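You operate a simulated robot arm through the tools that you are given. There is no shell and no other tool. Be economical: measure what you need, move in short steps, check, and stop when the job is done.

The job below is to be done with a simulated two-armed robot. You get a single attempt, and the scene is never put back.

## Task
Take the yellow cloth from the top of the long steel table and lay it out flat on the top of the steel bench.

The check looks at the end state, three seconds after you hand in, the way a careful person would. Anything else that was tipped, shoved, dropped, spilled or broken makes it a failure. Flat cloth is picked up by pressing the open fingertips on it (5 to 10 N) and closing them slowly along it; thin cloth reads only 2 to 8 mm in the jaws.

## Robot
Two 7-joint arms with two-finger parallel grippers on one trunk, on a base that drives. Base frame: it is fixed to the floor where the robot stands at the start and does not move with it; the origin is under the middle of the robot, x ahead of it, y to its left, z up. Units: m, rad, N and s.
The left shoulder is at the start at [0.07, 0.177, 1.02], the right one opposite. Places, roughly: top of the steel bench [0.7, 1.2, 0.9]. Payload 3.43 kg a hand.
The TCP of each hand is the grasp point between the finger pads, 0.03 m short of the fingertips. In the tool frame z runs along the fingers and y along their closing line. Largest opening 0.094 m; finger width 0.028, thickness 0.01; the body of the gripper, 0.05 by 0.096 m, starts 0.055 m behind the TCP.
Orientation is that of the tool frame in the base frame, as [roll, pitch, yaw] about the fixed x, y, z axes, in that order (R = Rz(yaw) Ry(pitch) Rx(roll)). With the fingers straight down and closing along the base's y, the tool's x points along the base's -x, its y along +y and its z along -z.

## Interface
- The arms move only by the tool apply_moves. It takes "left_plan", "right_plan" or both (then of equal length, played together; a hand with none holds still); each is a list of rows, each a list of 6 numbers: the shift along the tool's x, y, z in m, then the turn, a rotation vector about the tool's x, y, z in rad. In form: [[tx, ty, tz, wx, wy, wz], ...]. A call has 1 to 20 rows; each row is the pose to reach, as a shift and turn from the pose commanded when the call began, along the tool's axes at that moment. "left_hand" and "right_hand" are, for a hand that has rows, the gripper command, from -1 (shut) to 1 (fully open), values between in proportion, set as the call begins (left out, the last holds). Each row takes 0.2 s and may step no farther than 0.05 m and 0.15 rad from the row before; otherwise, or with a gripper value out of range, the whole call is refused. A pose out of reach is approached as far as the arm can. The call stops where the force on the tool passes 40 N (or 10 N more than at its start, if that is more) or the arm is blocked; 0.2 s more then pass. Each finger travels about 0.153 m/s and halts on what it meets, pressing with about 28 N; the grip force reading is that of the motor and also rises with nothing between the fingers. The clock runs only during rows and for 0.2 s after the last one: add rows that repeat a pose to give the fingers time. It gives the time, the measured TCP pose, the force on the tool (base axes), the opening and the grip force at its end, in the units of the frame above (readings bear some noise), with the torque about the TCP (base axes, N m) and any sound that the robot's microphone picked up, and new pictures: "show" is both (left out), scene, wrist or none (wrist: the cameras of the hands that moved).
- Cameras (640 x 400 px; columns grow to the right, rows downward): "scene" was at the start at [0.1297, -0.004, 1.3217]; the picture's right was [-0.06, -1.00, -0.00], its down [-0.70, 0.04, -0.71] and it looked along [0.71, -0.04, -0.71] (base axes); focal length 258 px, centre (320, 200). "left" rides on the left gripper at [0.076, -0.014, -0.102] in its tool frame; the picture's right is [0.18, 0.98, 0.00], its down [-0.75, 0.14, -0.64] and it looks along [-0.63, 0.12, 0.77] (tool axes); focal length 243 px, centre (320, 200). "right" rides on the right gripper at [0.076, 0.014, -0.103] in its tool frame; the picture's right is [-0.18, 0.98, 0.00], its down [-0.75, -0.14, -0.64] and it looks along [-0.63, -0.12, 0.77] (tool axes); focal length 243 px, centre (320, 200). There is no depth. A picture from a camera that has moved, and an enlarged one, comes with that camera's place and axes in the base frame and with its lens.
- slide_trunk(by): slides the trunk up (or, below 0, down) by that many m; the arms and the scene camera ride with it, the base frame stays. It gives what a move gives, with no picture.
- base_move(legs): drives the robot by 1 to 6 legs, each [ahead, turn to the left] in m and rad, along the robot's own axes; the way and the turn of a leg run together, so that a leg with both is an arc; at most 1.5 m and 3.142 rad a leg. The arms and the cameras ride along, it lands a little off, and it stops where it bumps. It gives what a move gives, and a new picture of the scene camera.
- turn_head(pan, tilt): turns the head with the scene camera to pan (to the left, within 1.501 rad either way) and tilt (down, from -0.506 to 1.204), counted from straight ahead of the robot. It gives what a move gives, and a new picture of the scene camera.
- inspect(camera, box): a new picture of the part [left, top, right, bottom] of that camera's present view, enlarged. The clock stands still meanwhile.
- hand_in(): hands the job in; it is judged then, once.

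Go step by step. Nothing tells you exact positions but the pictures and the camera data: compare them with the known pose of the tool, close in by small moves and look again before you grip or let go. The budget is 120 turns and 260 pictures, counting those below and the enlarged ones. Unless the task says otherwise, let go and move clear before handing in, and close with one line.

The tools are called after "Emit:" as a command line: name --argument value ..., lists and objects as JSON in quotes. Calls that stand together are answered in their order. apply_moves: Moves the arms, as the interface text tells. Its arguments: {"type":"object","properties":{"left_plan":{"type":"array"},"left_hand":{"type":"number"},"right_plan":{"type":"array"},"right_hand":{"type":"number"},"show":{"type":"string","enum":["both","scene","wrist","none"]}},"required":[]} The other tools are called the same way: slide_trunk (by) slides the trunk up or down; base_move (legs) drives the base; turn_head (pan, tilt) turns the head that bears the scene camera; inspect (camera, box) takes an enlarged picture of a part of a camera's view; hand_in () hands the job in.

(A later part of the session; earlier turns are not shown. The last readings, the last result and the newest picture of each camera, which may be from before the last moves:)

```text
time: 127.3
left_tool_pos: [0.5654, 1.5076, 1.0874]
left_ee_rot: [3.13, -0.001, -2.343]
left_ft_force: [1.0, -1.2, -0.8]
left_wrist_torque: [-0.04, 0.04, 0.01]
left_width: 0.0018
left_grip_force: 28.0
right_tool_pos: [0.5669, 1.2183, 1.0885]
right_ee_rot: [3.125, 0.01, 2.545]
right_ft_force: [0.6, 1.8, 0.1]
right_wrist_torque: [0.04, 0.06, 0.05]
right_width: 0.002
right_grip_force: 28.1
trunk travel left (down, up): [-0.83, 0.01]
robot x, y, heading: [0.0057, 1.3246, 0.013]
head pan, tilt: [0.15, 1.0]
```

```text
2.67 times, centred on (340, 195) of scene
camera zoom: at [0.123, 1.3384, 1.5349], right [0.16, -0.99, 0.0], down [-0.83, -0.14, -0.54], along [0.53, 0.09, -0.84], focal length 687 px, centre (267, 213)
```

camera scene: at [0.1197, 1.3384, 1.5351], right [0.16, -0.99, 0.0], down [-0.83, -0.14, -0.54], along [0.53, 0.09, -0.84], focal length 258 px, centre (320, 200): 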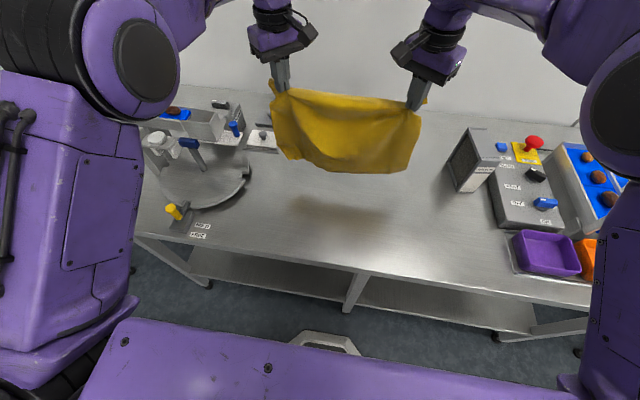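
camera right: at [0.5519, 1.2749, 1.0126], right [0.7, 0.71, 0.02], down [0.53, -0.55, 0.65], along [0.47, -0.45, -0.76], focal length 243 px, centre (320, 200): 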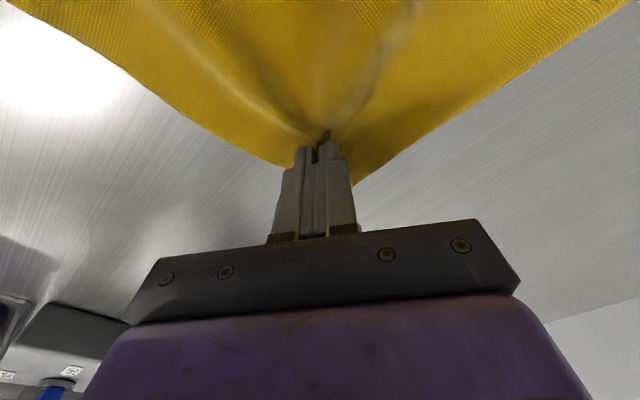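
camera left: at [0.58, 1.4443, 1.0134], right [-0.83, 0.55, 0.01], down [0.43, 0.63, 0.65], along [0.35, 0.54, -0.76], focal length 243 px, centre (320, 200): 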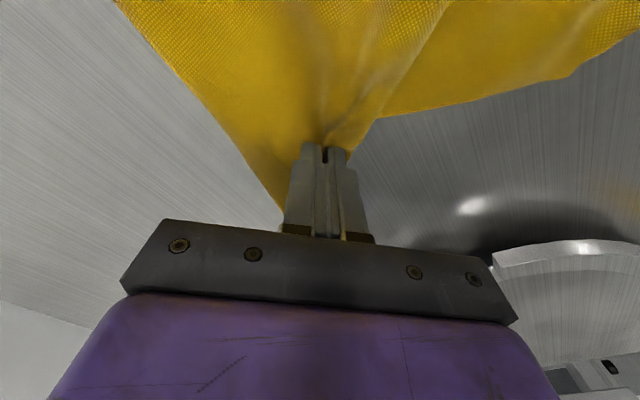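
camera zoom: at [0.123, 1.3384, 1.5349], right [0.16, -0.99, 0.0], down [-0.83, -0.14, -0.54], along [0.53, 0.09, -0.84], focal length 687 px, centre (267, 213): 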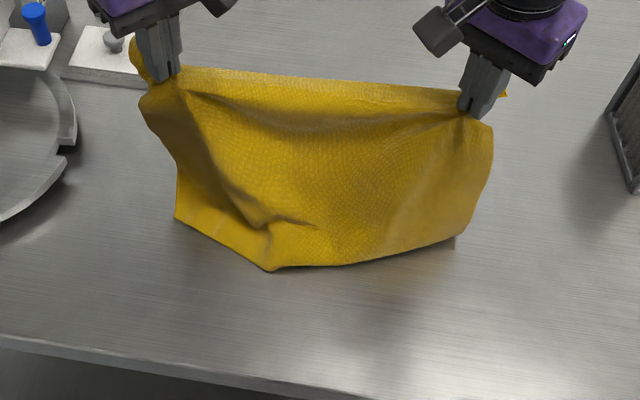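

Much better: the hem is fully open and trailing, at about x≈0.46. I'll continue the arc a bit further forward to keep it taut.

Emit:
apply_moves --left_plan '[[-0.0251, -0.03, 0.008, 0, 0, 0], [-0.0439, -0.0536, 0.026, 0, 0, 0], [-0.0584, -0.0743, 0.053, 0, 0, 0], [-0.0668, -0.0871, 0.083, 0, 0, 0], [-0.0716, -0.0964, 0.113, 0, 0, 0], [-0.0737, -0.1014, 0.143, 0, 0, 0], [-0.0736, -0.1042, 0.165, 0, 0, 0], [-0.0736, -0.1042, 0.165, 0, 0, 0]]' --right_plan '[[-0.0339, 0.0195, 0.008, 0, 0, 0], [-0.0604, 0.0339, 0.026, 0, 0, 0], [-0.0832, 0.0447, 0.053, 0, 0, 0], [-0.0973, 0.0508, 0.083, 0, 0, 0], [-0.1073, 0.0539, 0.113, 0, 0, 0], [-0.1126, 0.055, 0.143, 0, 0, 0], [-0.1154, 0.0546, 0.165, 0, 0, 0], [-0.1154, 0.0546, 0.165, 0, 0, 0]]' --show "wrist"

Emit:
inspect --camera "scene" --box '[220, 110, 460, 260]'

```text
time: 129.1
left_tool_pos: [0.6764, 1.498, 0.9269]
left_ee_rot: [3.131, 0.003, -2.345]
left_ft_force: [1.4, -13.0, -0.4]
left_wrist_torque: [-0.4, 0.0, 0.03]
left_width: 0.0022
left_grip_force: 28.1
left hand out of reach, approached as far as the arm can: row 6, 7, 8
right_tool_pos: [0.6826, 1.1924, 0.931]
right_ee_rot: [3.124, 0.012, 2.544]
right_ft_force: [-0.2, 13.3, -0.2]
right_wrist_torque: [0.44, 0.02, 0.08]
right_width: 0.0023
right_grip_force: 28.5
right hand out of reach, approached as far as the arm can: row 6, 7, 8
trunk travel left (down, up): [-0.83, 0.01]
robot x, y, heading: [0.0001, 1.326, 0.019]
head pan, tilt: [0.15, 1.0]
camera right: at [0.6245, 1.2468, 1.0318], right [0.7, 0.71, 0.02], down [0.53, -0.55, 0.65], along [0.47, -0.45, -0.76], focal length 243 px, centre (320, 200)
camera left: at [0.6328, 1.4317, 1.0291], right [-0.83, 0.55, 0.01], down [0.43, 0.63, 0.64], along [0.35, 0.54, -0.76], focal length 243 px, centre (320, 200)
```

right: 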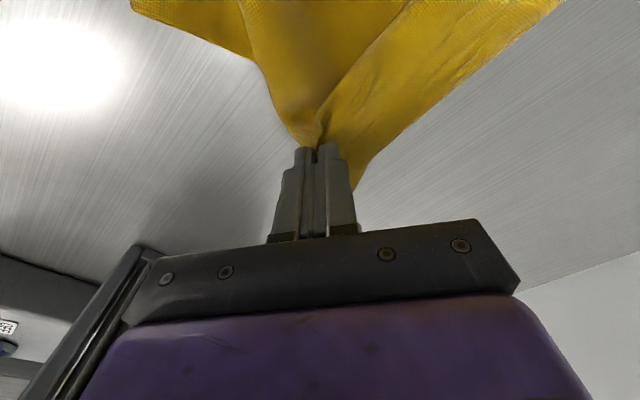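
left: 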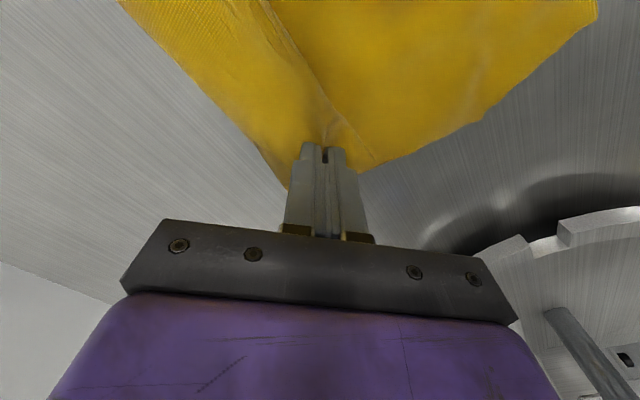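

```text
2.67 times, centred on (340, 185) of scene
camera zoom: at [0.1192, 1.3384, 1.5351], right [0.16, -0.99, 0.0], down [-0.83, -0.14, -0.54], along [0.53, 0.09, -0.84], focal length 687 px, centre (267, 240)
```

zoom: 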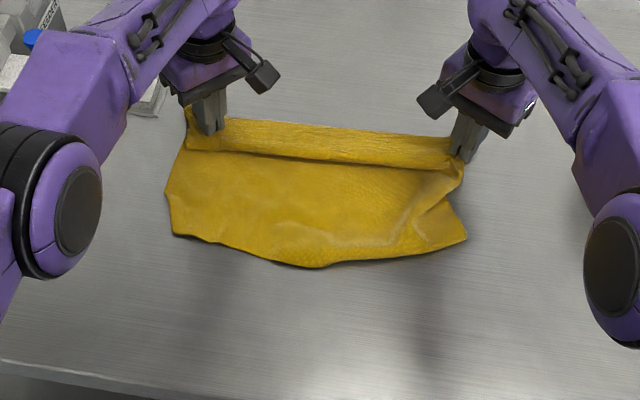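

The hands hit their reach limit, leaving slack near the far edge, but nothing is tucked. I'll back off 2 cm, touch down, release slowly, then smooth with press-drags.

Emit:
apply_moves --left_plan '[[0.014, 0.0143, 0.004, 0, 0, 0], [0.014, 0.0143, 0.009, 0, 0, 0], [0.014, 0.0143, 0.01, 0, 0, 0]]' --right_plan '[[0.0165, -0.0113, 0.004, 0, 0, 0], [0.0165, -0.0113, 0.009, 0, 0, 0], [0.0165, -0.0113, 0.01, 0, 0, 0]]' --show "none"

Emit:
apply_moves --left_plan '[[0, 0, 0, 0, 0, 0], [0, 0, 0, 0, 0, 0]]' --right_plan '[[0, 0, 0, 0, 0, 0], [0, 0, 0, 0, 0, 0]]' --left_hand -0.6 --right_hand -0.6 --show "none"

Emit:
apply_moves --left_plan '[[0, 0, 0, 0, 0, 0], [0, 0, -0.03, 0, 0, 0], [0, 0, -0.07, 0, 0, 0], [0, 0, -0.11, 0, 0, 0]]' --right_plan '[[0, 0, 0, 0, 0, 0], [0, 0, -0.03, 0, 0, 0], [0, 0, -0.07, 0, 0, 0], [0, 0, -0.11, 0, 0, 0]]' --left_hand -0.25 --right_hand -0.25 --show "wrist"

Emit:
inspect --camera "scene" --box '[250, 130, 420, 236]'

```text
time: 129.9
left_tool_pos: [0.6703, 1.4968, 0.9164]
left_ee_rot: [3.131, 0.003, -2.343]
left_ft_force: [0.8, -11.5, 1.4]
left_wrist_torque: [-0.39, 0.02, 0.03]
left_width: 0.0019
left_grip_force: 28.2
left hand out of reach, approached as far as the arm can: row 1, 2, 3
right_tool_pos: [0.6616, 1.1915, 0.9206]
right_ee_rot: [3.124, 0.014, 2.543]
right_ft_force: [-0.7, 10.8, -0.3]
right_wrist_torque: [0.36, 0.03, 0.07]
right_width: 0.002
right_grip_force: 27.5
trunk travel left (down, up): [-0.83, 0.01]
robot x, y, heading: [0.0035, 1.326, 0.012]
head pan, tilt: [0.15, 1.0]
```

```text
time: 130.5
left_tool_pos: [0.6703, 1.4959, 0.916]
left_ee_rot: [3.13, 0.002, -2.343]
left_ft_force: [0.7, 0.3, 0.2]
left_wrist_torque: [0.03, 0.02, 0.0]
left_width: 0.0188
left_grip_force: 0.1
right_tool_pos: [0.6632, 1.1919, 0.9201]
right_ee_rot: [3.124, 0.013, 2.544]
right_ft_force: [0.6, -0.2, -0.5]
right_wrist_torque: [0.02, 0.0, 0.01]
right_width: 0.0186
right_grip_force: 0.1
trunk travel left (down, up): [-0.83, 0.01]
robot x, y, heading: [0.0009, 1.3249, 0.011]
head pan, tilt: [0.15, 1.0]
```

```text
time: 131.5
left_tool_pos: [0.685, 1.4933, 1.0276]
left_ee_rot: [3.129, 0.0, -2.344]
left_ft_force: [-0.3, 0.5, -0.3]
left_wrist_torque: [0.0, -0.03, -0.05]
left_width: 0.0353
left_grip_force: 0.0
left hand out of reach, approached as far as the arm can: row 2, 3, 4
right_tool_pos: [0.6599, 1.192, 1.0312]
right_ee_rot: [3.123, 0.014, 2.541]
right_ft_force: [-0.5, 0.2, 0.3]
right_wrist_torque: [0.01, 0.05, 0.03]
right_width: 0.035
right_grip_force: 0.1
trunk travel left (down, up): [-0.83, 0.01]
robot x, y, heading: [0.0018, 1.3294, 0.01]
head pan, tilt: [0.15, 1.0]
camera right: at [0.6011, 1.2457, 1.1319], right [0.71, 0.71, 0.02], down [0.53, -0.55, 0.65], along [0.47, -0.45, -0.76], focal length 243 px, centre (320, 200)
camera left: at [0.6419, 1.4272, 1.1282], right [-0.83, 0.56, 0.01], down [0.43, 0.63, 0.64], along [0.35, 0.54, -0.76], focal length 243 px, centre (320, 200)
```

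right: 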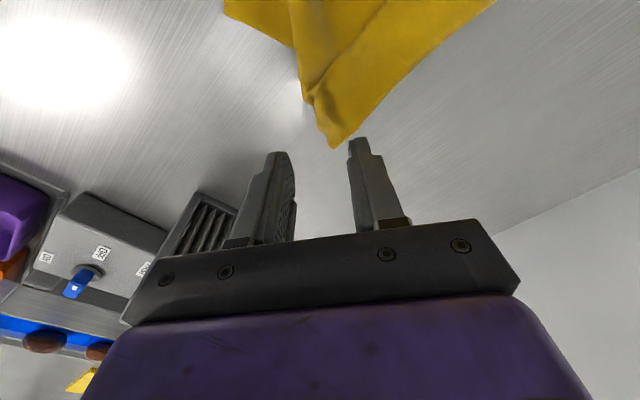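
left: 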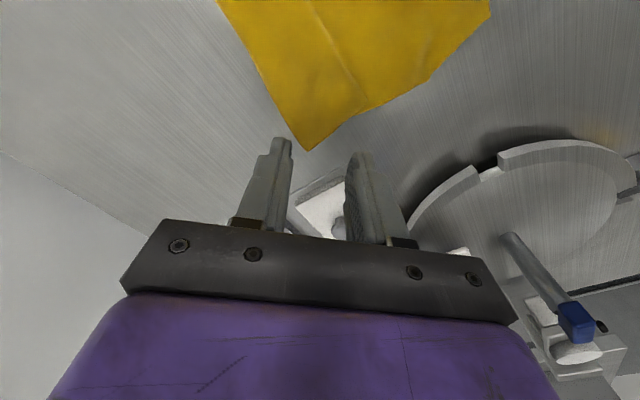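

```text
3.76 times, centred on (335, 183) of scene
camera zoom: at [0.1169, 1.3382, 1.5352], right [0.16, -0.99, 0.0], down [-0.83, -0.14, -0.54], along [0.53, 0.09, -0.84], focal length 970 px, centre (264, 264)
```

zoom: 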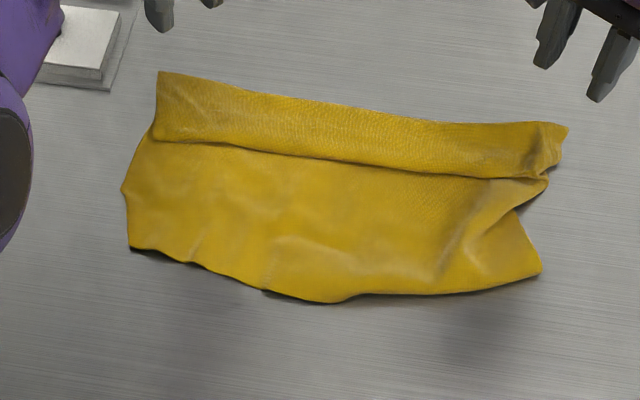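

Now only one simple pleat remains, parallel to the far edge. I'll set both hands on the near layer and drag it toward me.

Emit:
apply_moves --left_plan '[[0.0146, 0.0119, 0.005, 0, 0, 0.131], [0.0292, 0.0237, 0.01, 0, 0, 0.262], [0.0438, 0.0356, 0.015, 0, 0, 0.393], [0.0583, 0.0474, 0.03, 0, 0, 0.524], [0.0729, 0.0593, 0.05, 0, 0, 0.655], [0.0875, 0.0711, 0.07, 0, 0, 0.786]]' --right_plan '[[0.0127, -0.002, 0.005, 0, 0, -0.098], [0.0255, -0.0041, 0.01, 0, 0, -0.196], [0.0382, -0.0061, 0.015, 0, 0, -0.294], [0.0509, -0.0081, 0.03, 0, 0, -0.392], [0.0637, -0.0102, 0.05, 0, 0, -0.49], [0.0764, -0.0122, 0.07, 0, 0, -0.588]]' --show "wrist"

```text
time: 132.9
left_tool_pos: [0.6706, 1.4635, 0.9382]
left_ee_rot: [3.132, -0.007, -3.133]
left_ft_force: [0.6, 0.5, 0.4]
left_wrist_torque: [-0.01, -0.01, 0.03]
left_width: 0.0353
left_grip_force: 0.1
left hand out of reach, approached as far as the arm can: row 1, 2, 3, 4, 5, 6
right_tool_pos: [0.5915, 1.2248, 0.9581]
right_ee_rot: [3.134, 0.02, 3.132]
right_ft_force: [-1.1, -0.1, -0.4]
right_wrist_torque: [-0.01, 0.0, -0.01]
right_width: 0.0349
right_grip_force: 0.1
trunk travel left (down, up): [-0.83, 0.01]
robot x, y, heading: [0.0006, 1.3273, 0.016]
head pan, tilt: [0.15, 1.0]
camera right: at [0.5126, 1.239, 1.0591], right [0.19, 0.98, 0.01], down [0.74, -0.15, 0.66], along [0.65, -0.12, -0.75], focal length 243 px, centre (320, 200)
camera left: at [0.5947, 1.4461, 1.0403], right [-0.19, 0.98, 0.01], down [0.76, 0.14, 0.64], along [0.62, 0.13, -0.77], focal length 243 px, centre (320, 200)
```

right: 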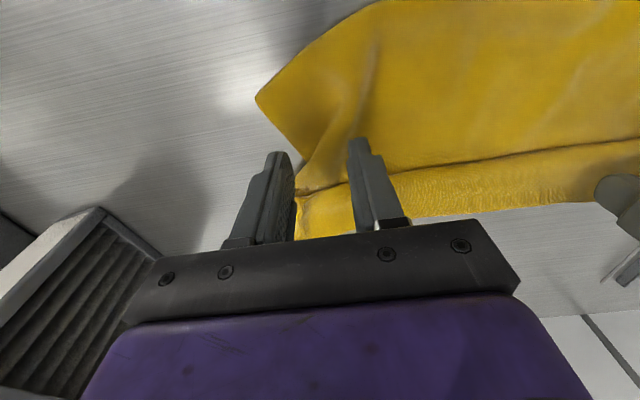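
left: 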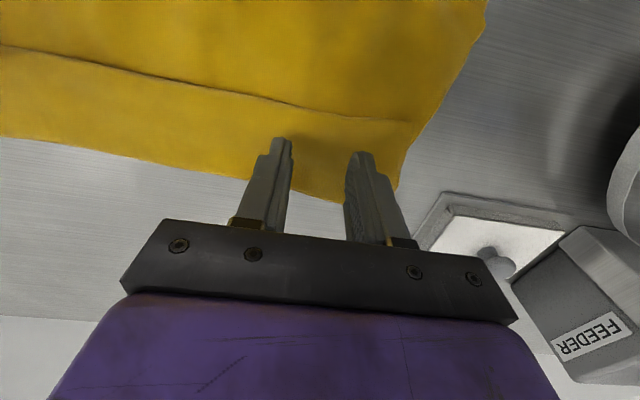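

The right hand is fine, but the left arm reports out of reach and lags. I'll raise the left hand straight up to recover it before pressing.

Emit:
apply_moves --left_plan '[[0, 0, -0.03, 0, 0, 0], [0, 0, -0.06, 0, 0, 0], [0, 0, -0.1, 0, 0, 0], [0, 0, -0.1, 0, 0, 0]]' --show "scene"

```text
time: 133.9
left_tool_pos: [0.6826, 1.4588, 1.0384]
left_ee_rot: [3.134, -0.009, -3.131]
left_ft_force: [-0.3, -0.1, 0.6]
left_wrist_torque: [-0.02, 0.0, -0.02]
left_width: 0.0353
left_grip_force: 0.1
left hand out of reach, approached as far as the arm can: row 1, 2, 3, 4
right_tool_pos: [0.5922, 1.2253, 0.9589]
right_ee_rot: [3.135, 0.019, 3.131]
right_ft_force: [0.4, -0.7, 0.0]
right_wrist_torque: [0.03, 0.05, -0.02]
right_width: 0.0353
right_grip_force: 0.0
trunk travel left (down, up): [-0.83, 0.01]
robot x, y, heading: [-0.0014, 1.3239, 0.014]
head pan, tilt: [0.15, 1.0]
camera scene: at [0.119, 1.3384, 1.5351], right [0.16, -0.99, 0.0], down [-0.83, -0.14, -0.54], along [0.53, 0.09, -0.84], focal length 258 px, centre (320, 200)
```

scene: 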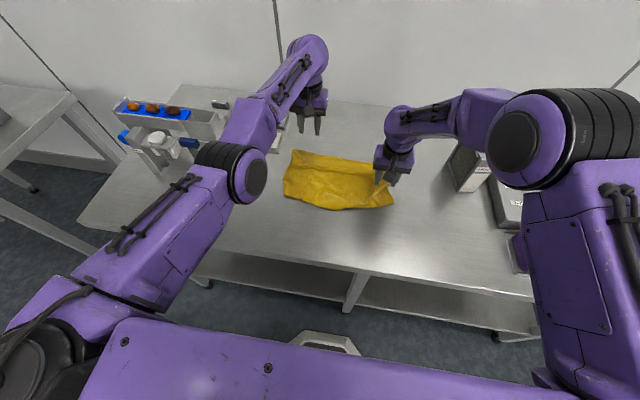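

The left arm is fully stretched, so its commanded pose lies too far forward. I'll bring it back until it tracks again.

Emit:
apply_moves --left_plan '[[0.04, 0, 0, 0, 0, 0], [0.08, 0, 0, 0, 0, 0], [0.12, 0, 0, 0, 0, 0], [0.16, 0, 0, 0, 0, 0], [0.16, 0, 0, 0, 0, 0]]' --show "none"

```text
time: 135.1
left_tool_pos: [0.6751, 1.4257, 1.0322]
left_ee_rot: [3.134, -0.008, -3.128]
left_ft_force: [-0.2, 0.4, -0.4]
left_wrist_torque: [-0.02, -0.02, -0.02]
left_width: 0.0355
left_grip_force: 0.0
left hand out of reach, approached as far as the arm can: row 1, 2, 3, 4, 5
right_tool_pos: [0.5912, 1.2249, 0.9598]
right_ee_rot: [3.135, 0.021, 3.131]
right_ft_force: [0.1, 0.1, 0.2]
right_wrist_torque: [0.02, -0.04, 0.01]
right_width: 0.0355
right_grip_force: 0.0
trunk travel left (down, up): [-0.83, 0.01]
robot x, y, heading: [0.0016, 1.3233, 0.014]
head pan, tilt: [0.15, 1.0]
```

The arm seems stuck at full stretch. I'll back the base 6 cm, which re-bases the arm, and try pulling the hand back and up.

Emit:
base_move --legs '[[-0.06, 0]]'

Emit:
apply_moves --left_plan '[[0.03, 0.02, -0.02, 0, 0, 0], [0.06, 0.04, -0.04, 0, 0, 0], [0.06, 0.04, -0.04, 0, 0, 0]]' --show "scene"

```text
time: 136.1
left_tool_pos: [0.6207, 1.4246, 1.0263]
left_ee_rot: [3.134, -0.014, -3.131]
left_ft_force: [0.5, -0.9, 0.3]
left_wrist_torque: [-0.01, 0.05, 0.0]
left_width: 0.0352
left_grip_force: 0.1
right_tool_pos: [0.5376, 1.2234, 0.9564]
right_ee_rot: [3.135, 0.013, 3.13]
right_ft_force: [0.6, 0.2, -0.2]
right_wrist_torque: [-0.02, 0.06, 0.0]
right_width: 0.0356
right_grip_force: 0.1
trunk travel left (down, up): [-0.83, 0.01]
robot x, y, heading: [-0.0593, 1.3252, 0.016]
head pan, tilt: [0.15, 1.0]
camera scene: at [0.0695, 1.3375, 1.5345], right [0.16, -0.99, 0.0], down [-0.83, -0.14, -0.53], along [0.53, 0.09, -0.84], focal length 258 px, centre (320, 200)
```

scene: 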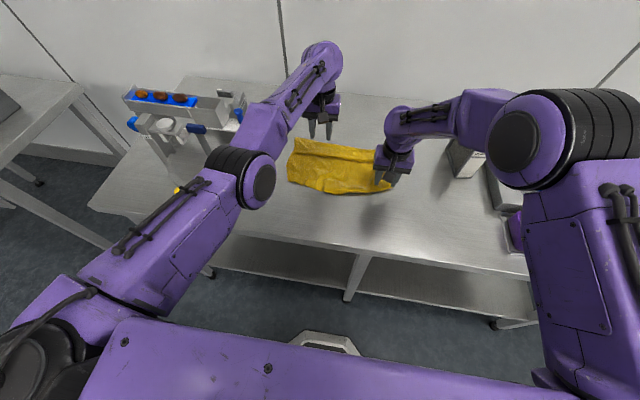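

```text
time: 136.9
left_tool_pos: [0.6182, 1.4508, 1.0733]
left_ee_rot: [3.132, -0.008, -3.131]
left_ft_force: [0.2, 1.2, -0.3]
left_wrist_torque: [0.0, -0.03, -0.01]
left_width: 0.0353
left_grip_force: 0.1
left hand out of reach, approached as far as the arm can: row 1, 2, 3
right_tool_pos: [0.5299, 1.2221, 0.9607]
right_ee_rot: [3.133, 0.022, 3.132]
right_ft_force: [0.0, -0.3, -0.3]
right_wrist_torque: [-0.01, -0.02, 0.0]
right_width: 0.0355
right_grip_force: 0.0
trunk travel left (down, up): [-0.83, 0.01]
robot x, y, heading: [-0.0605, 1.3226, 0.016]
head pan, tilt: [0.15, 1.0]
camera scene: at [0.0569, 1.337, 1.5354], right [0.16, -0.99, 0.0], down [-0.83, -0.14, -0.54], along [0.53, 0.09, -0.84], focal length 258 px, centre (320, 200)
```

scene: 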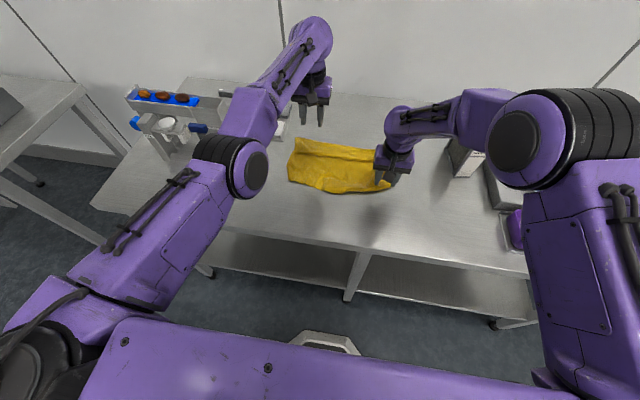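

Sideways moves track but pulling straight back doesn't: the elbow is locked straight. I'll twist the hand to make the elbow break, watching the readings.

Emit:
apply_moves --left_plan '[[0.02, 0, 0, 0, 0.12, -0.08], [0.04, 0, 0, 0, 0.24, -0.16], [0.06, 0, 0, 0, 0.36, -0.24], [0.06, 0, 0, 0, 0.36, -0.24]]' --show "none"

```text
time: 137.9
left_tool_pos: [0.5572, 1.4513, 1.0721]
left_ee_rot: [3.085, -0.363, -2.873]
left_ft_force: [0.1, 0.4, 0.1]
left_wrist_torque: [0.04, 0.01, 0.02]
left_width: 0.0354
left_grip_force: 0.0
left hand out of reach, approached as far as the arm can: row 2, 3, 4
right_tool_pos: [0.5322, 1.224, 0.9596]
right_ee_rot: [3.136, 0.02, 3.132]
right_ft_force: [0.3, 0.1, 0.1]
right_wrist_torque: [0.05, 0.02, 0.03]
right_width: 0.0353
right_grip_force: 0.0
trunk travel left (down, up): [-0.83, 0.01]
robot x, y, heading: [-0.059, 1.3255, 0.012]
head pan, tilt: [0.15, 1.0]
```

The pull-back worked this time, with x now at 0.557. I'll keep pulling back with small steps while holding the tilt, to bend the elbow.

Emit:
apply_moves --left_plan '[[0.02, 0, 0, 0, 0, 0], [0.04, 0, 0, 0, 0, 0], [0.06, 0, 0, 0, 0, 0], [0.08, 0, 0, 0, 0, 0]]' --show "scene"

```text
time: 138.9
left_tool_pos: [0.485, 1.4307, 1.1002]
left_ee_rot: [3.084, -0.359, -2.874]
left_ft_force: [0.5, -0.3, -0.5]
left_wrist_torque: [0.0, -0.03, 0.02]
left_width: 0.0353
left_grip_force: 0.1
right_tool_pos: [0.5299, 1.2223, 0.9602]
right_ee_rot: [3.134, 0.022, 3.132]
right_ft_force: [-0.1, 0.3, 0.3]
right_wrist_torque: [0.0, -0.03, 0.01]
right_width: 0.0352
right_grip_force: 0.1
trunk travel left (down, up): [-0.83, 0.01]
robot x, y, heading: [-0.0611, 1.3264, 0.01]
head pan, tilt: [0.15, 1.0]
camera scene: at [0.0578, 1.337, 1.5353], right [0.16, -0.99, 0.0], down [-0.83, -0.14, -0.54], along [0.53, 0.09, -0.84], focal length 258 px, centre (320, 200)
```

scene: 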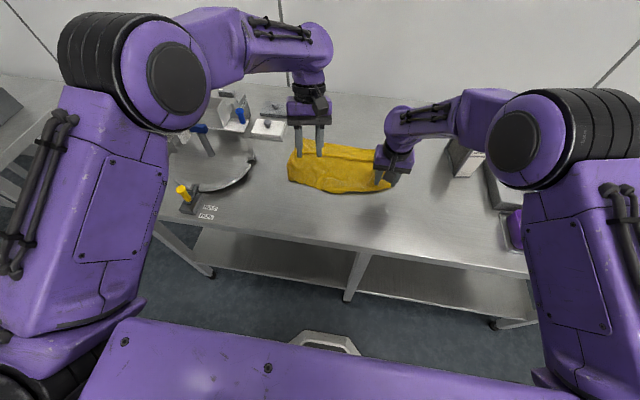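

The left arm is free again. I'll restore its vertical orientation.

Emit:
apply_moves --left_plan '[[0, 0, 0, 0, -0.12, 0.08], [0, 0, 0, 0, -0.24, 0.16], [0, 0, 0, 0, -0.36, 0.24], [0, 0, 0, 0, -0.36, 0.24]]' --right_plan '[[-0.015, 0, 0, 0, 0, 0], [-0.03, 0, 0, 0, 0, 0], [-0.045, 0, 0, 0, 0, 0], [-0.06, 0, 0, 0, 0, 0]]' --show "none"

Emit:
inspect --camera "scene" --box '[250, 110, 420, 216]'

```text
time: 139.9
left_tool_pos: [0.4866, 1.4316, 1.0991]
left_ee_rot: [3.131, -0.006, -3.132]
left_ft_force: [0.4, -0.4, -0.2]
left_wrist_torque: [0.01, -0.01, 0.0]
left_width: 0.0352
left_grip_force: 0.0
right_tool_pos: [0.5918, 1.2236, 0.961]
right_ee_rot: [3.135, 0.02, 3.132]
right_ft_force: [-0.2, -0.7, -0.4]
right_wrist_torque: [0.03, 0.02, -0.03]
right_width: 0.0355
right_grip_force: 0.0
trunk travel left (down, up): [-0.83, 0.01]
robot x, y, heading: [-0.0563, 1.3253, 0.007]
head pan, tilt: [0.15, 1.0]
```

```text
3.76 times, centred on (335, 163) of scene
camera zoom: at [0.0608, 1.3373, 1.5351], right [0.16, -0.99, 0.0], down [-0.83, -0.14, -0.54], along [0.53, 0.09, -0.84], focal length 970 px, centre (264, 339)
```

zoom: 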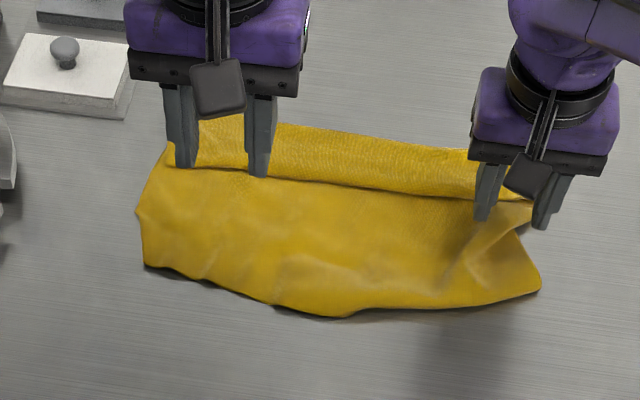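

Now I'll place the left hand on the near layer and bring both down to contact.

Emit:
apply_moves --left_plan '[[-0.0184, 0.0108, 0.03, 0, 0, 0], [-0.0368, 0.0215, 0.065, 0, 0, 0], [-0.0551, 0.0323, 0.1, 0, 0, 0], [-0.0735, 0.043, 0.14, 0, 0, 0], [-0.0735, 0.043, 0.17, 0, 0, 0], [-0.0735, 0.043, 0.184, 0, 0, 0], [-0.0735, 0.043, 0.187, 0, 0, 0]]' --right_plan '[[0, 0, 0, 0, 0, 0], [0, 0, 0, 0, 0, 0], [0, 0, 0, 0, 0, 0], [0, 0, 0.02, 0, 0, 0], [0, 0, 0.035, 0, 0, 0], [0, 0, 0.046, 0, 0, 0], [0, 0, 0.049, 0, 0, 0]]' --show "wrist"

```text
time: 141.5
left_tool_pos: [0.5558, 1.478, 0.9133]
left_ee_rot: [3.134, -0.007, -3.129]
left_ft_force: [0.6, 0.3, -0.9]
left_wrist_torque: [0.0, -0.03, 0.0]
left_width: 0.0353
left_grip_force: 0.0
right_tool_pos: [0.5923, 1.2231, 0.9133]
right_ee_rot: [3.134, 0.022, 3.132]
right_ft_force: [1.1, 0.3, 4.5]
right_wrist_torque: [-0.08, -0.03, 0.01]
right_width: 0.0355
right_grip_force: 0.3
trunk travel left (down, up): [-0.83, 0.01]
robot x, y, heading: [-0.0569, 1.3233, 0.009]
head pan, tilt: [0.15, 1.0]
camera right: at [0.5135, 1.2384, 1.0127], right [0.19, 0.98, 0.01], down [0.74, -0.15, 0.66], along [0.65, -0.12, -0.75], focal length 243 px, centre (320, 200)
camera left: at [0.4809, 1.4609, 1.0157], right [-0.2, 0.98, 0.01], down [0.76, 0.14, 0.64], along [0.62, 0.13, -0.77], focal length 243 px, centre (320, 200)
```

right: 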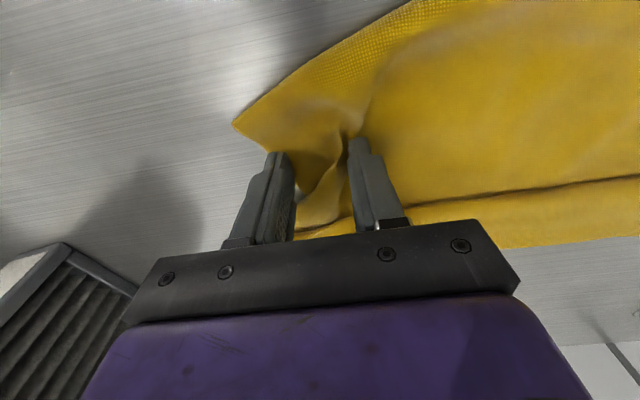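
left: 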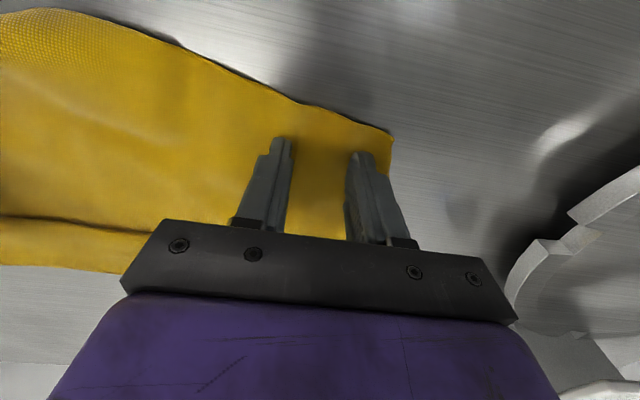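

Both are in place, and I'll press slightly and drag toward me.

Emit:
apply_moves --left_plan '[[0, 0, 0.003, 0, 0, 0], [0.012, 0.001, 0.003, 0, 0, 0], [0.024, 0.002, 0.003, 0, 0, 0], [0.036, 0.003, 0.003, 0, 0, 0], [0.048, 0.004, 0.003, 0, 0, 0], [0.058, 0.005, 0.003, 0, 0, 0]]' --right_plan '[[0, 0, 0.0015, 0, 0, 0], [0.017, -0.003, 0.0015, 0, 0, 0], [0.034, -0.006, 0.0015, 0, 0, 0], [0.051, -0.009, 0.0015, 0, 0, 0], [0.068, -0.012, 0.0015, 0, 0, 0], [0.085, -0.015, 0.0015, 0, 0, 0]]' --show "wrist"

Emit:
inspect --camera "scene" --box '[240, 120, 430, 239]'

```text
time: 142.9
left_tool_pos: [0.4964, 1.4822, 0.913]
left_ee_rot: [3.133, -0.002, -3.129]
left_ft_force: [0.5, 0.0, 1.7]
left_wrist_torque: [0.03, -0.02, -0.02]
left_width: 0.0352
left_grip_force: 0.2
right_tool_pos: [0.5069, 1.2113, 0.9123]
right_ee_rot: [3.134, 0.032, 3.131]
right_ft_force: [6.9, 1.1, 36.4]
right_wrist_torque: [-0.7, 0.18, 0.1]
right_width: 0.0349
right_grip_force: 0.2
trunk travel left (down, up): [-0.83, 0.01]
robot x, y, heading: [-0.0586, 1.3233, 0.012]
head pan, tilt: [0.15, 1.0]
camera right: at [0.4267, 1.2257, 1.0115], right [0.19, 0.98, 0.01], down [0.73, -0.15, 0.66], along [0.65, -0.12, -0.75], focal length 243 px, centre (320, 200)
camera left: at [0.4199, 1.4659, 1.0144], right [-0.2, 0.98, 0.01], down [0.75, 0.14, 0.64], along [0.63, 0.13, -0.77], focal length 243 px, centre (320, 200)
```

right: 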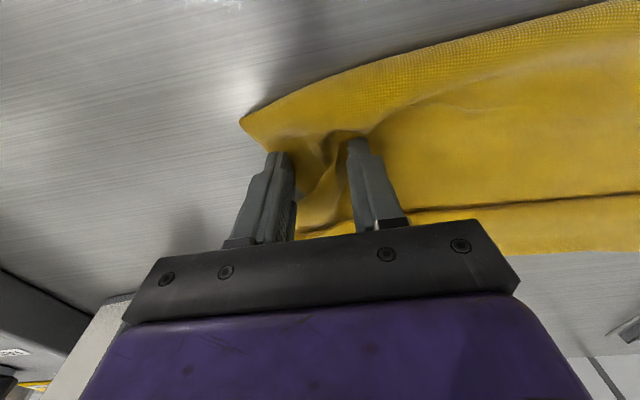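
left: 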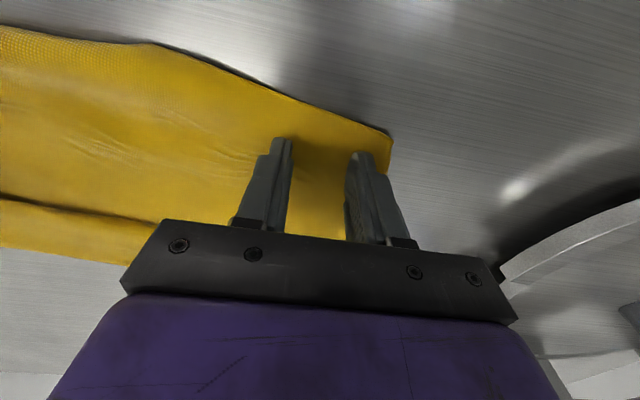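

```text
3.36 times, centred on (335, 180) of scene
camera zoom: at [0.0538, 1.3391, 1.5359], right [0.16, -0.99, 0.0], down [-0.83, -0.14, -0.54], along [0.54, 0.09, -0.84], focal length 866 px, centre (270, 269)
```

zoom: 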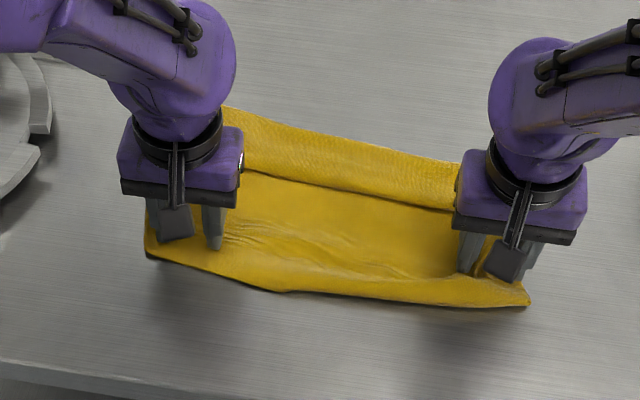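

The whole cloth slid together, so I need an anchor. I'll press the far strip with the right hand while the left drags the near side.

Emit:
apply_moves --left_plan '[[0, 0, 0, 0, 0, 0], [0, 0, 0, 0, 0, 0], [0, 0, 0, 0, 0, 0], [0, 0, 0, 0, 0, 0], [0, 0, 0, 0, 0, 0], [0, 0, 0.001, 0, 0, 0], [0, 0, 0.002, 0, 0, 0]]' --right_plan '[[0, 0, -0.03, 0, 0, 0], [-0.03, 0.035, -0.04, 0, 0, 0], [-0.06, 0.07, -0.04, 0, 0, 0], [-0.09, 0.1, -0.04, 0, 0, 0], [-0.103, 0.119, -0.03, 0, 0, 0], [-0.103, 0.119, -0.01, 0, 0, 0], [-0.103, 0.119, -0.002, 0, 0, 0]]' --show "scene"

```text
time: 144.5
left_tool_pos: [0.4992, 1.4798, 0.9112]
left_ee_rot: [3.131, -0.004, -3.131]
left_ft_force: [2.7, -0.3, 26.6]
left_wrist_torque: [0.4, -0.05, -0.03]
left_width: 0.0346
left_grip_force: 0.0
right_tool_pos: [0.5895, 1.3021, 0.9314]
right_ee_rot: [3.134, 0.024, 3.133]
right_ft_force: [0.1, 0.9, -0.1]
right_wrist_torque: [-0.03, -0.01, 0.02]
right_width: 0.0354
right_grip_force: 0.1
right hand out of reach, approached as far as the arm can: row 4, 5, 6, 7
trunk travel left (down, up): [-0.83, 0.01]
robot x, y, heading: [-0.0569, 1.3237, 0.012]
head pan, tilt: [0.15, 1.0]
camera scene: at [0.0555, 1.3359, 1.5358], right [0.16, -0.99, 0.0], down [-0.83, -0.14, -0.54], along [0.54, 0.09, -0.84], focal length 258 px, centre (320, 200)
```

scene: 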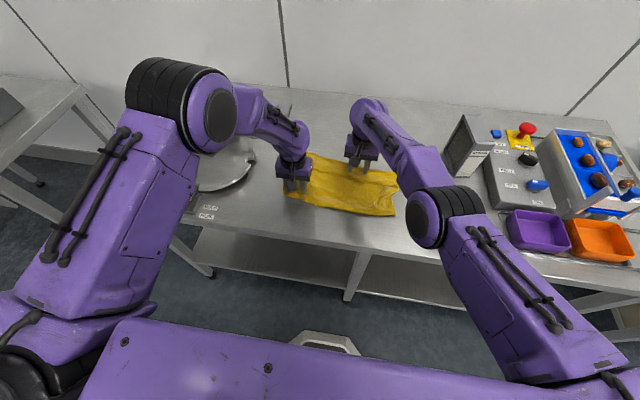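

The right arm reached its limit. I'll pull its anchor point back to about (0.58, 1.28).

Emit:
apply_moves --right_plan '[[0.015, -0.025, -0.02, 0, 0, 0], [0.03, -0.05, -0.02, 0, 0, 0], [0.03, -0.05, -0.02, 0, 0, 0]]' --show "wrist"

```text
time: 145.3
left_tool_pos: [0.4985, 1.4801, 0.9109]
left_ee_rot: [3.131, -0.001, -3.13]
left_ft_force: [5.7, -0.2, 33.6]
left_wrist_torque: [0.46, -0.14, -0.11]
left_width: 0.035
left_grip_force: 0.0
right_tool_pos: [0.5566, 1.2524, 0.9516]
right_ee_rot: [3.131, 0.025, 3.133]
right_ft_force: [-0.4, 0.2, -0.1]
right_wrist_torque: [-0.02, -0.02, 0.0]
right_width: 0.0353
right_grip_force: 0.1
trunk travel left (down, up): [-0.83, 0.01]
robot x, y, heading: [-0.0624, 1.327, 0.015]
head pan, tilt: [0.15, 1.0]
camera right: at [0.4774, 1.2668, 1.0505], right [0.19, 0.98, 0.01], down [0.74, -0.15, 0.66], along [0.65, -0.12, -0.75], focal length 243 px, centre (320, 200)
```

right: 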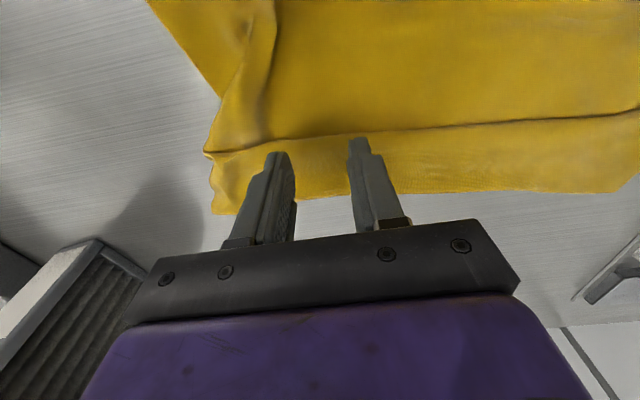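

I'll set the anchor at about (0.592, 1.25) and press.

Emit:
apply_moves --right_plan '[[-0.018, 0, 0.01, 0, 0, 0], [-0.036, 0, 0.02, 0, 0, 0], [-0.036, 0, 0.032, 0, 0, 0], [-0.036, 0, 0.039, 0, 0, 0], [-0.036, 0, 0.041, 0, 0, 0]]' --show "none"

```text
time: 146.5
left_tool_pos: [0.4976, 1.4808, 0.9118]
left_ee_rot: [3.131, -0.002, -3.129]
left_ft_force: [5.2, -0.3, 28.5]
left_wrist_torque: [0.42, -0.14, -0.07]
left_width: 0.0352
left_grip_force: 0.0
right_tool_pos: [0.5943, 1.2513, 0.9125]
right_ee_rot: [3.133, 0.026, 3.13]
right_ft_force: [1.1, -0.5, 8.4]
right_wrist_torque: [0.08, 0.13, -0.03]
right_width: 0.0353
right_grip_force: 0.1
trunk travel left (down, up): [-0.83, 0.01]
robot x, y, heading: [-0.0594, 1.3293, 0.014]
head pan, tilt: [0.15, 1.0]
```

The anchor is set. I'll press it a bit more and drag the left near side toward me by 7 cm.

Emit:
apply_moves --left_plan '[[0, 0, -0.001, 0, 0, 0], [0.014, 0.002, -0.001, 0, 0, 0], [0.028, 0.004, -0.001, 0, 0, 0], [0.042, 0.006, -0.001, 0, 0, 0], [0.056, 0.008, -0.001, 0, 0, 0], [0.07, 0.01, -0.001, 0, 0, 0]]' --right_plan '[[0, 0, 0.0015, 0, 0, 0], [0, 0, 0.0015, 0, 0, 0], [0, 0, 0.0015, 0, 0, 0], [0, 0, 0.0015, 0, 0, 0], [0, 0, 0.0015, 0, 0, 0], [0, 0, 0.0015, 0, 0, 0]]' --show "scene"

Emit:
inspect --camera "scene" --box '[240, 120, 430, 239]'

```text
time: 147.9
left_tool_pos: [0.4251, 1.4903, 0.9125]
left_ee_rot: [3.13, -0.004, -3.131]
left_ft_force: [0.9, -1.6, 3.3]
left_wrist_torque: [-0.01, -0.07, -0.02]
left_width: 0.0345
left_grip_force: 0.1
right_tool_pos: [0.5936, 1.252, 0.9113]
right_ee_rot: [3.132, 0.029, 3.132]
right_ft_force: [0.3, -2.9, 35.5]
right_wrist_torque: [0.11, 0.44, 0.1]
right_width: 0.0356
right_grip_force: 0.2
trunk travel left (down, up): [-0.83, 0.01]
robot x, y, heading: [-0.0581, 1.3214, 0.012]
head pan, tilt: [0.15, 1.0]
camera scene: at [0.0526, 1.337, 1.5358], right [0.16, -0.99, 0.0], down [-0.83, -0.14, -0.54], along [0.54, 0.09, -0.84], focal length 258 px, centre (320, 200)
```

scene: 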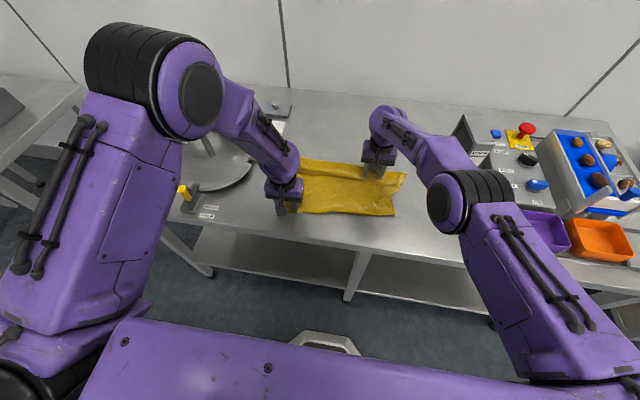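

```text
3.36 times, centred on (335, 180) of scene
camera zoom: at [0.0526, 1.337, 1.5358], right [0.16, -0.99, 0.0], down [-0.83, -0.14, -0.54], along [0.54, 0.09, -0.84], focal length 866 px, centre (270, 269)
```

zoom: 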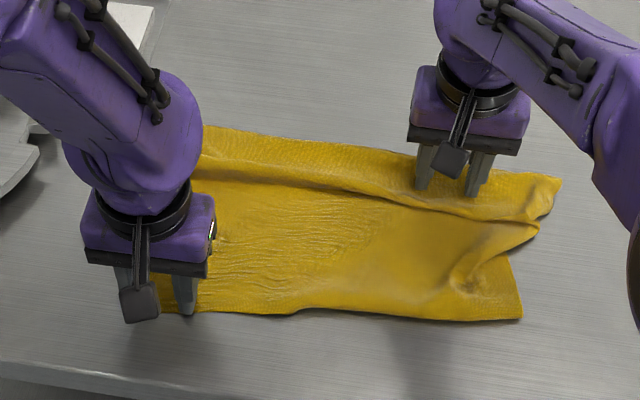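

It works, as the pleat is opening. To keep the cloth away from the bench's front edge, I'll now anchor with the left and push the far strip forward with the right.

Emit:
apply_moves --left_plan '[[0, 0, 0.001, 0, 0, 0], [0, 0, 0.0015, 0, 0, 0], [0, 0, 0.0015, 0, 0, 0], [0, 0, 0.0015, 0, 0, 0], [0, 0, 0.0015, 0, 0, 0], [0, 0, 0.0015, 0, 0, 0]]' --right_plan '[[0, 0, -0.001, 0, 0, 0], [-0.012, -0.002, -0.001, 0, 0, 0], [-0.024, -0.004, -0.001, 0, 0, 0], [-0.036, -0.006, -0.001, 0, 0, 0], [-0.046, -0.008, -0.001, 0, 0, 0], [-0.046, -0.008, -0.001, 0, 0, 0]]' --show "none"

Emit:
inspect --camera "scene" --box '[240, 120, 430, 239]'

```text
time: 149.3
left_tool_pos: [0.4268, 1.4907, 0.912]
left_ee_rot: [3.13, 0.0, -3.13]
left_ft_force: [-2.7, 5.0, 39.1]
left_wrist_torque: [0.66, 0.0, 0.09]
left_width: 0.0347
left_grip_force: 0.0
right_tool_pos: [0.6022, 1.2406, 0.9143]
right_ee_rot: [3.133, 0.024, 3.13]
right_ft_force: [-0.7, -0.2, -1.1]
right_wrist_torque: [0.01, 0.0, -0.03]
right_width: 0.0352
right_grip_force: 0.1
right hand out of reach, approached as far as the arm can: row 2, 3, 4, 5, 6
trunk travel left (down, up): [-0.83, 0.01]
robot x, y, heading: [-0.0619, 1.3224, 0.013]
head pan, tilt: [0.15, 1.0]
```

```text
3.36 times, centred on (335, 180) of scene
camera zoom: at [0.0529, 1.3363, 1.5359], right [0.16, -0.99, 0.0], down [-0.83, -0.14, -0.54], along [0.54, 0.09, -0.84], focal length 866 px, centre (270, 269)
```

zoom: 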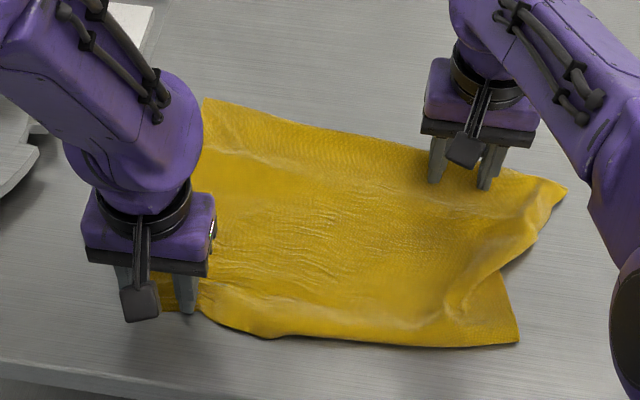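

The pleat has sprung open and the cloth is nearly flat. Only a pleat on the right edge remains. I'll lift both hands and look.

Emit:
apply_moves --left_plan '[[0, 0, -0.02, 0, 0, 0], [0, 0, -0.05, 0, 0, 0], [0, 0.02, -0.08, 0, 0, 0], [0, 0.04, -0.1, 0, 0, 0]]' --right_plan '[[0.01, 0, -0.02, 0, 0, 0], [0.03, 0, -0.05, 0, 0, 0], [0.05, -0.02, -0.08, 0, 0, 0], [0.07, -0.04, -0.1, 0, 0, 0]]' --show "wrist"

Emit:
inspect --camera "scene" --box '[240, 120, 430, 239]'

```text
time: 150.3
left_tool_pos: [0.429, 1.5295, 1.0094]
left_ee_rot: [3.134, -0.007, -3.13]
left_ft_force: [-0.3, -0.1, -0.8]
left_wrist_torque: [0.01, 0.02, 0.02]
left_width: 0.0353
left_grip_force: 0.1
right_tool_pos: [0.5333, 1.2018, 1.0096]
right_ee_rot: [3.133, 0.023, 3.132]
right_ft_force: [0.4, 0.1, 0.2]
right_wrist_torque: [-0.01, -0.04, -0.02]
right_width: 0.0352
right_grip_force: 0.1
trunk travel left (down, up): [-0.83, 0.01]
robot x, y, heading: [-0.0575, 1.327, 0.015]
head pan, tilt: [0.15, 1.0]
camera right: at [0.4544, 1.2166, 1.1099], right [0.19, 0.98, 0.01], down [0.74, -0.15, 0.66], along [0.65, -0.12, -0.75], focal length 243 px, centre (320, 200)
camera left: at [0.3524, 1.5135, 1.1115], right [-0.2, 0.98, 0.01], down [0.76, 0.14, 0.64], along [0.62, 0.13, -0.77], focal length 243 px, centre (320, 200)
```

right: 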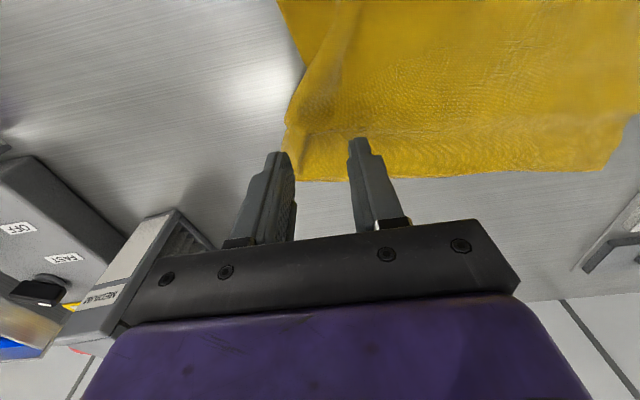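
left: 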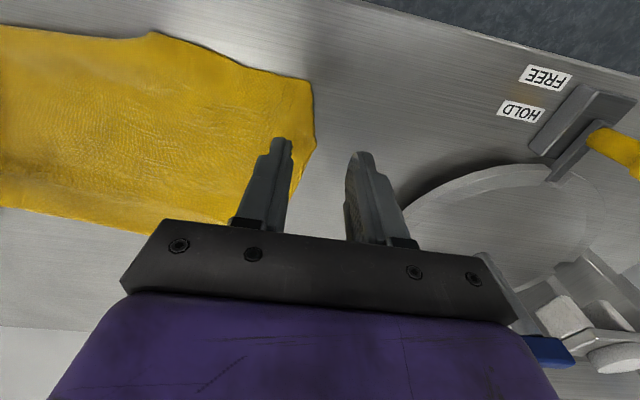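

```text
3.36 times, centred on (335, 180) of scene
camera zoom: at [0.0581, 1.3378, 1.5352], right [0.16, -0.99, 0.0], down [-0.83, -0.14, -0.54], along [0.53, 0.09, -0.84], focal length 866 px, centre (270, 269)
```

zoom: 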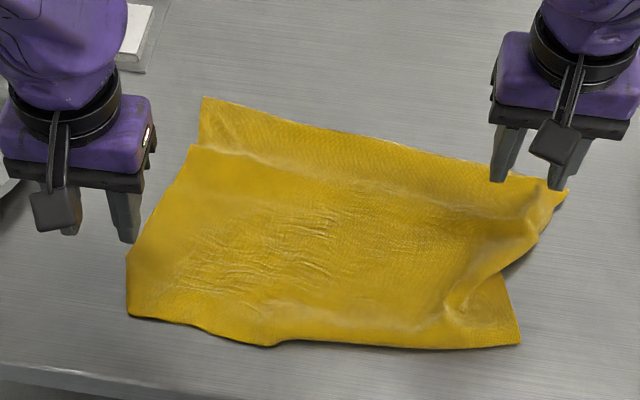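

Nearly there. The left side is almost flat, and the right edge keeps a diagonal pleat that leaves its far corner about 8 cm too near. I'll move the base 5 cm forward, anchor mid-cloth with the left hand and push the far-right corner forward with the right.

Emit:
base_move --legs '[[0.055, 0]]'

Emit:
apply_moves --left_plan '[[0.002, -0.04, 0.01, 0, 0, 0], [0.004, -0.08, 0.02, 0, 0, 0], [0.006, -0.12, 0.04, 0, 0, 0], [0.006, -0.12, 0.07, 0, 0, 0], [0.006, -0.12, 0.092, 0, 0, 0], [0.006, -0.12, 0.097, 0, 0, 0]]' --right_plan '[[0, -0.01, 0.01, 0, 0, 0], [0, -0.02, 0.02, 0, 0, 0], [0, -0.03, 0.04, 0, 0, 0], [0, -0.03, 0.07, 0, 0, 0], [0, -0.03, 0.092, 0, 0, 0], [0, -0.03, 0.097, 0, 0, 0]]' --show "wrist"

```text
time: 151.2
left_tool_pos: [0.474, 1.5314, 1.0146]
left_ee_rot: [3.133, 0.004, -3.13]
left_ft_force: [-1.2, 0.7, 0.2]
left_wrist_torque: [0.04, -0.1, 0.0]
left_width: 0.0351
left_grip_force: 0.0
right_tool_pos: [0.578, 1.2024, 1.0168]
right_ee_rot: [3.135, 0.034, 3.133]
right_ft_force: [-0.9, -0.1, 1.4]
right_wrist_torque: [0.02, -0.04, -0.01]
right_width: 0.0356
right_grip_force: 0.0
trunk travel left (down, up): [-0.83, 0.01]
robot x, y, heading: [-0.0027, 1.3243, 0.013]
head pan, tilt: [0.15, 1.0]
camera scene: at [0.1001, 1.338, 1.5364], right [0.16, -0.99, 0.0], down [-0.83, -0.14, -0.55], along [0.54, 0.09, -0.84], focal length 258 px, centre (320, 200)
```

scene: 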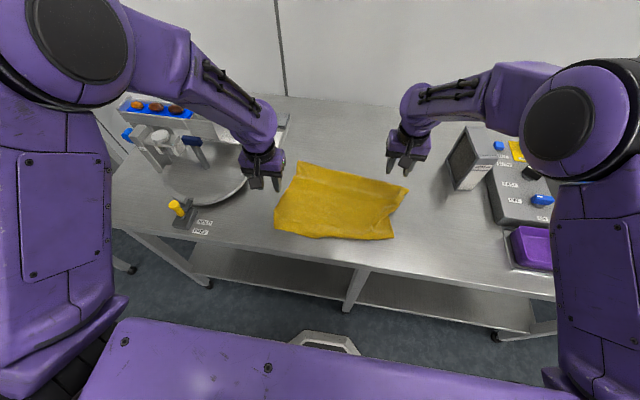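

```text
time: 152.6
left_tool_pos: [0.4768, 1.4106, 0.9123]
left_ee_rot: [3.13, -0.004, -3.131]
left_ft_force: [-0.1, 0.6, 1.5]
left_wrist_torque: [-0.03, 0.04, -0.01]
left_width: 0.0352
left_grip_force: 0.0
right_tool_pos: [0.59, 1.1732, 0.9118]
right_ee_rot: [3.133, 0.025, 3.133]
right_ft_force: [-0.1, 0.1, 1.1]
right_wrist_torque: [-0.05, 0.02, 0.01]
right_width: 0.035
right_grip_force: 0.0
trunk travel left (down, up): [-0.83, 0.01]
robot x, y, heading: [-0.0043, 1.3257, 0.014]
head pan, tilt: [0.15, 1.0]
camera right: at [0.5103, 1.1881, 1.013], right [0.19, 0.98, 0.01], down [0.74, -0.15, 0.66], along [0.65, -0.12, -0.75], focal length 243 px, centre (320, 200)
camera left: at [0.4006, 1.3941, 1.0138], right [-0.2, 0.98, 0.01], down [0.75, 0.14, 0.64], along [0.63, 0.13, -0.77], focal length 243 px, centre (320, 200)
```

right: 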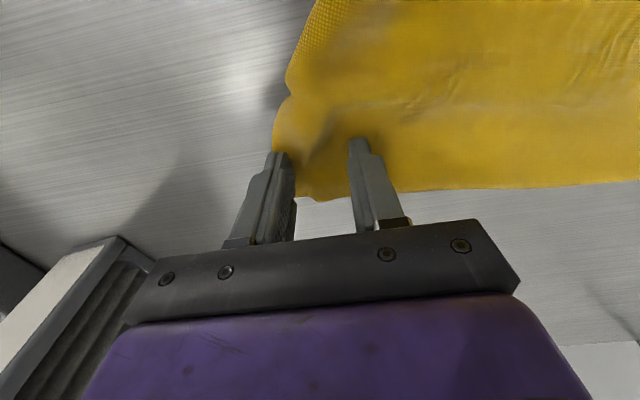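
left: 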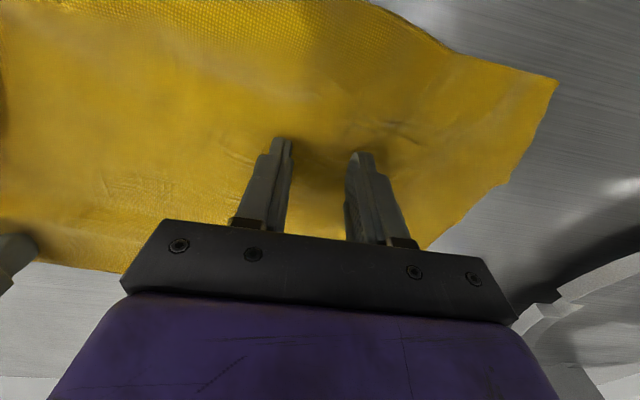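

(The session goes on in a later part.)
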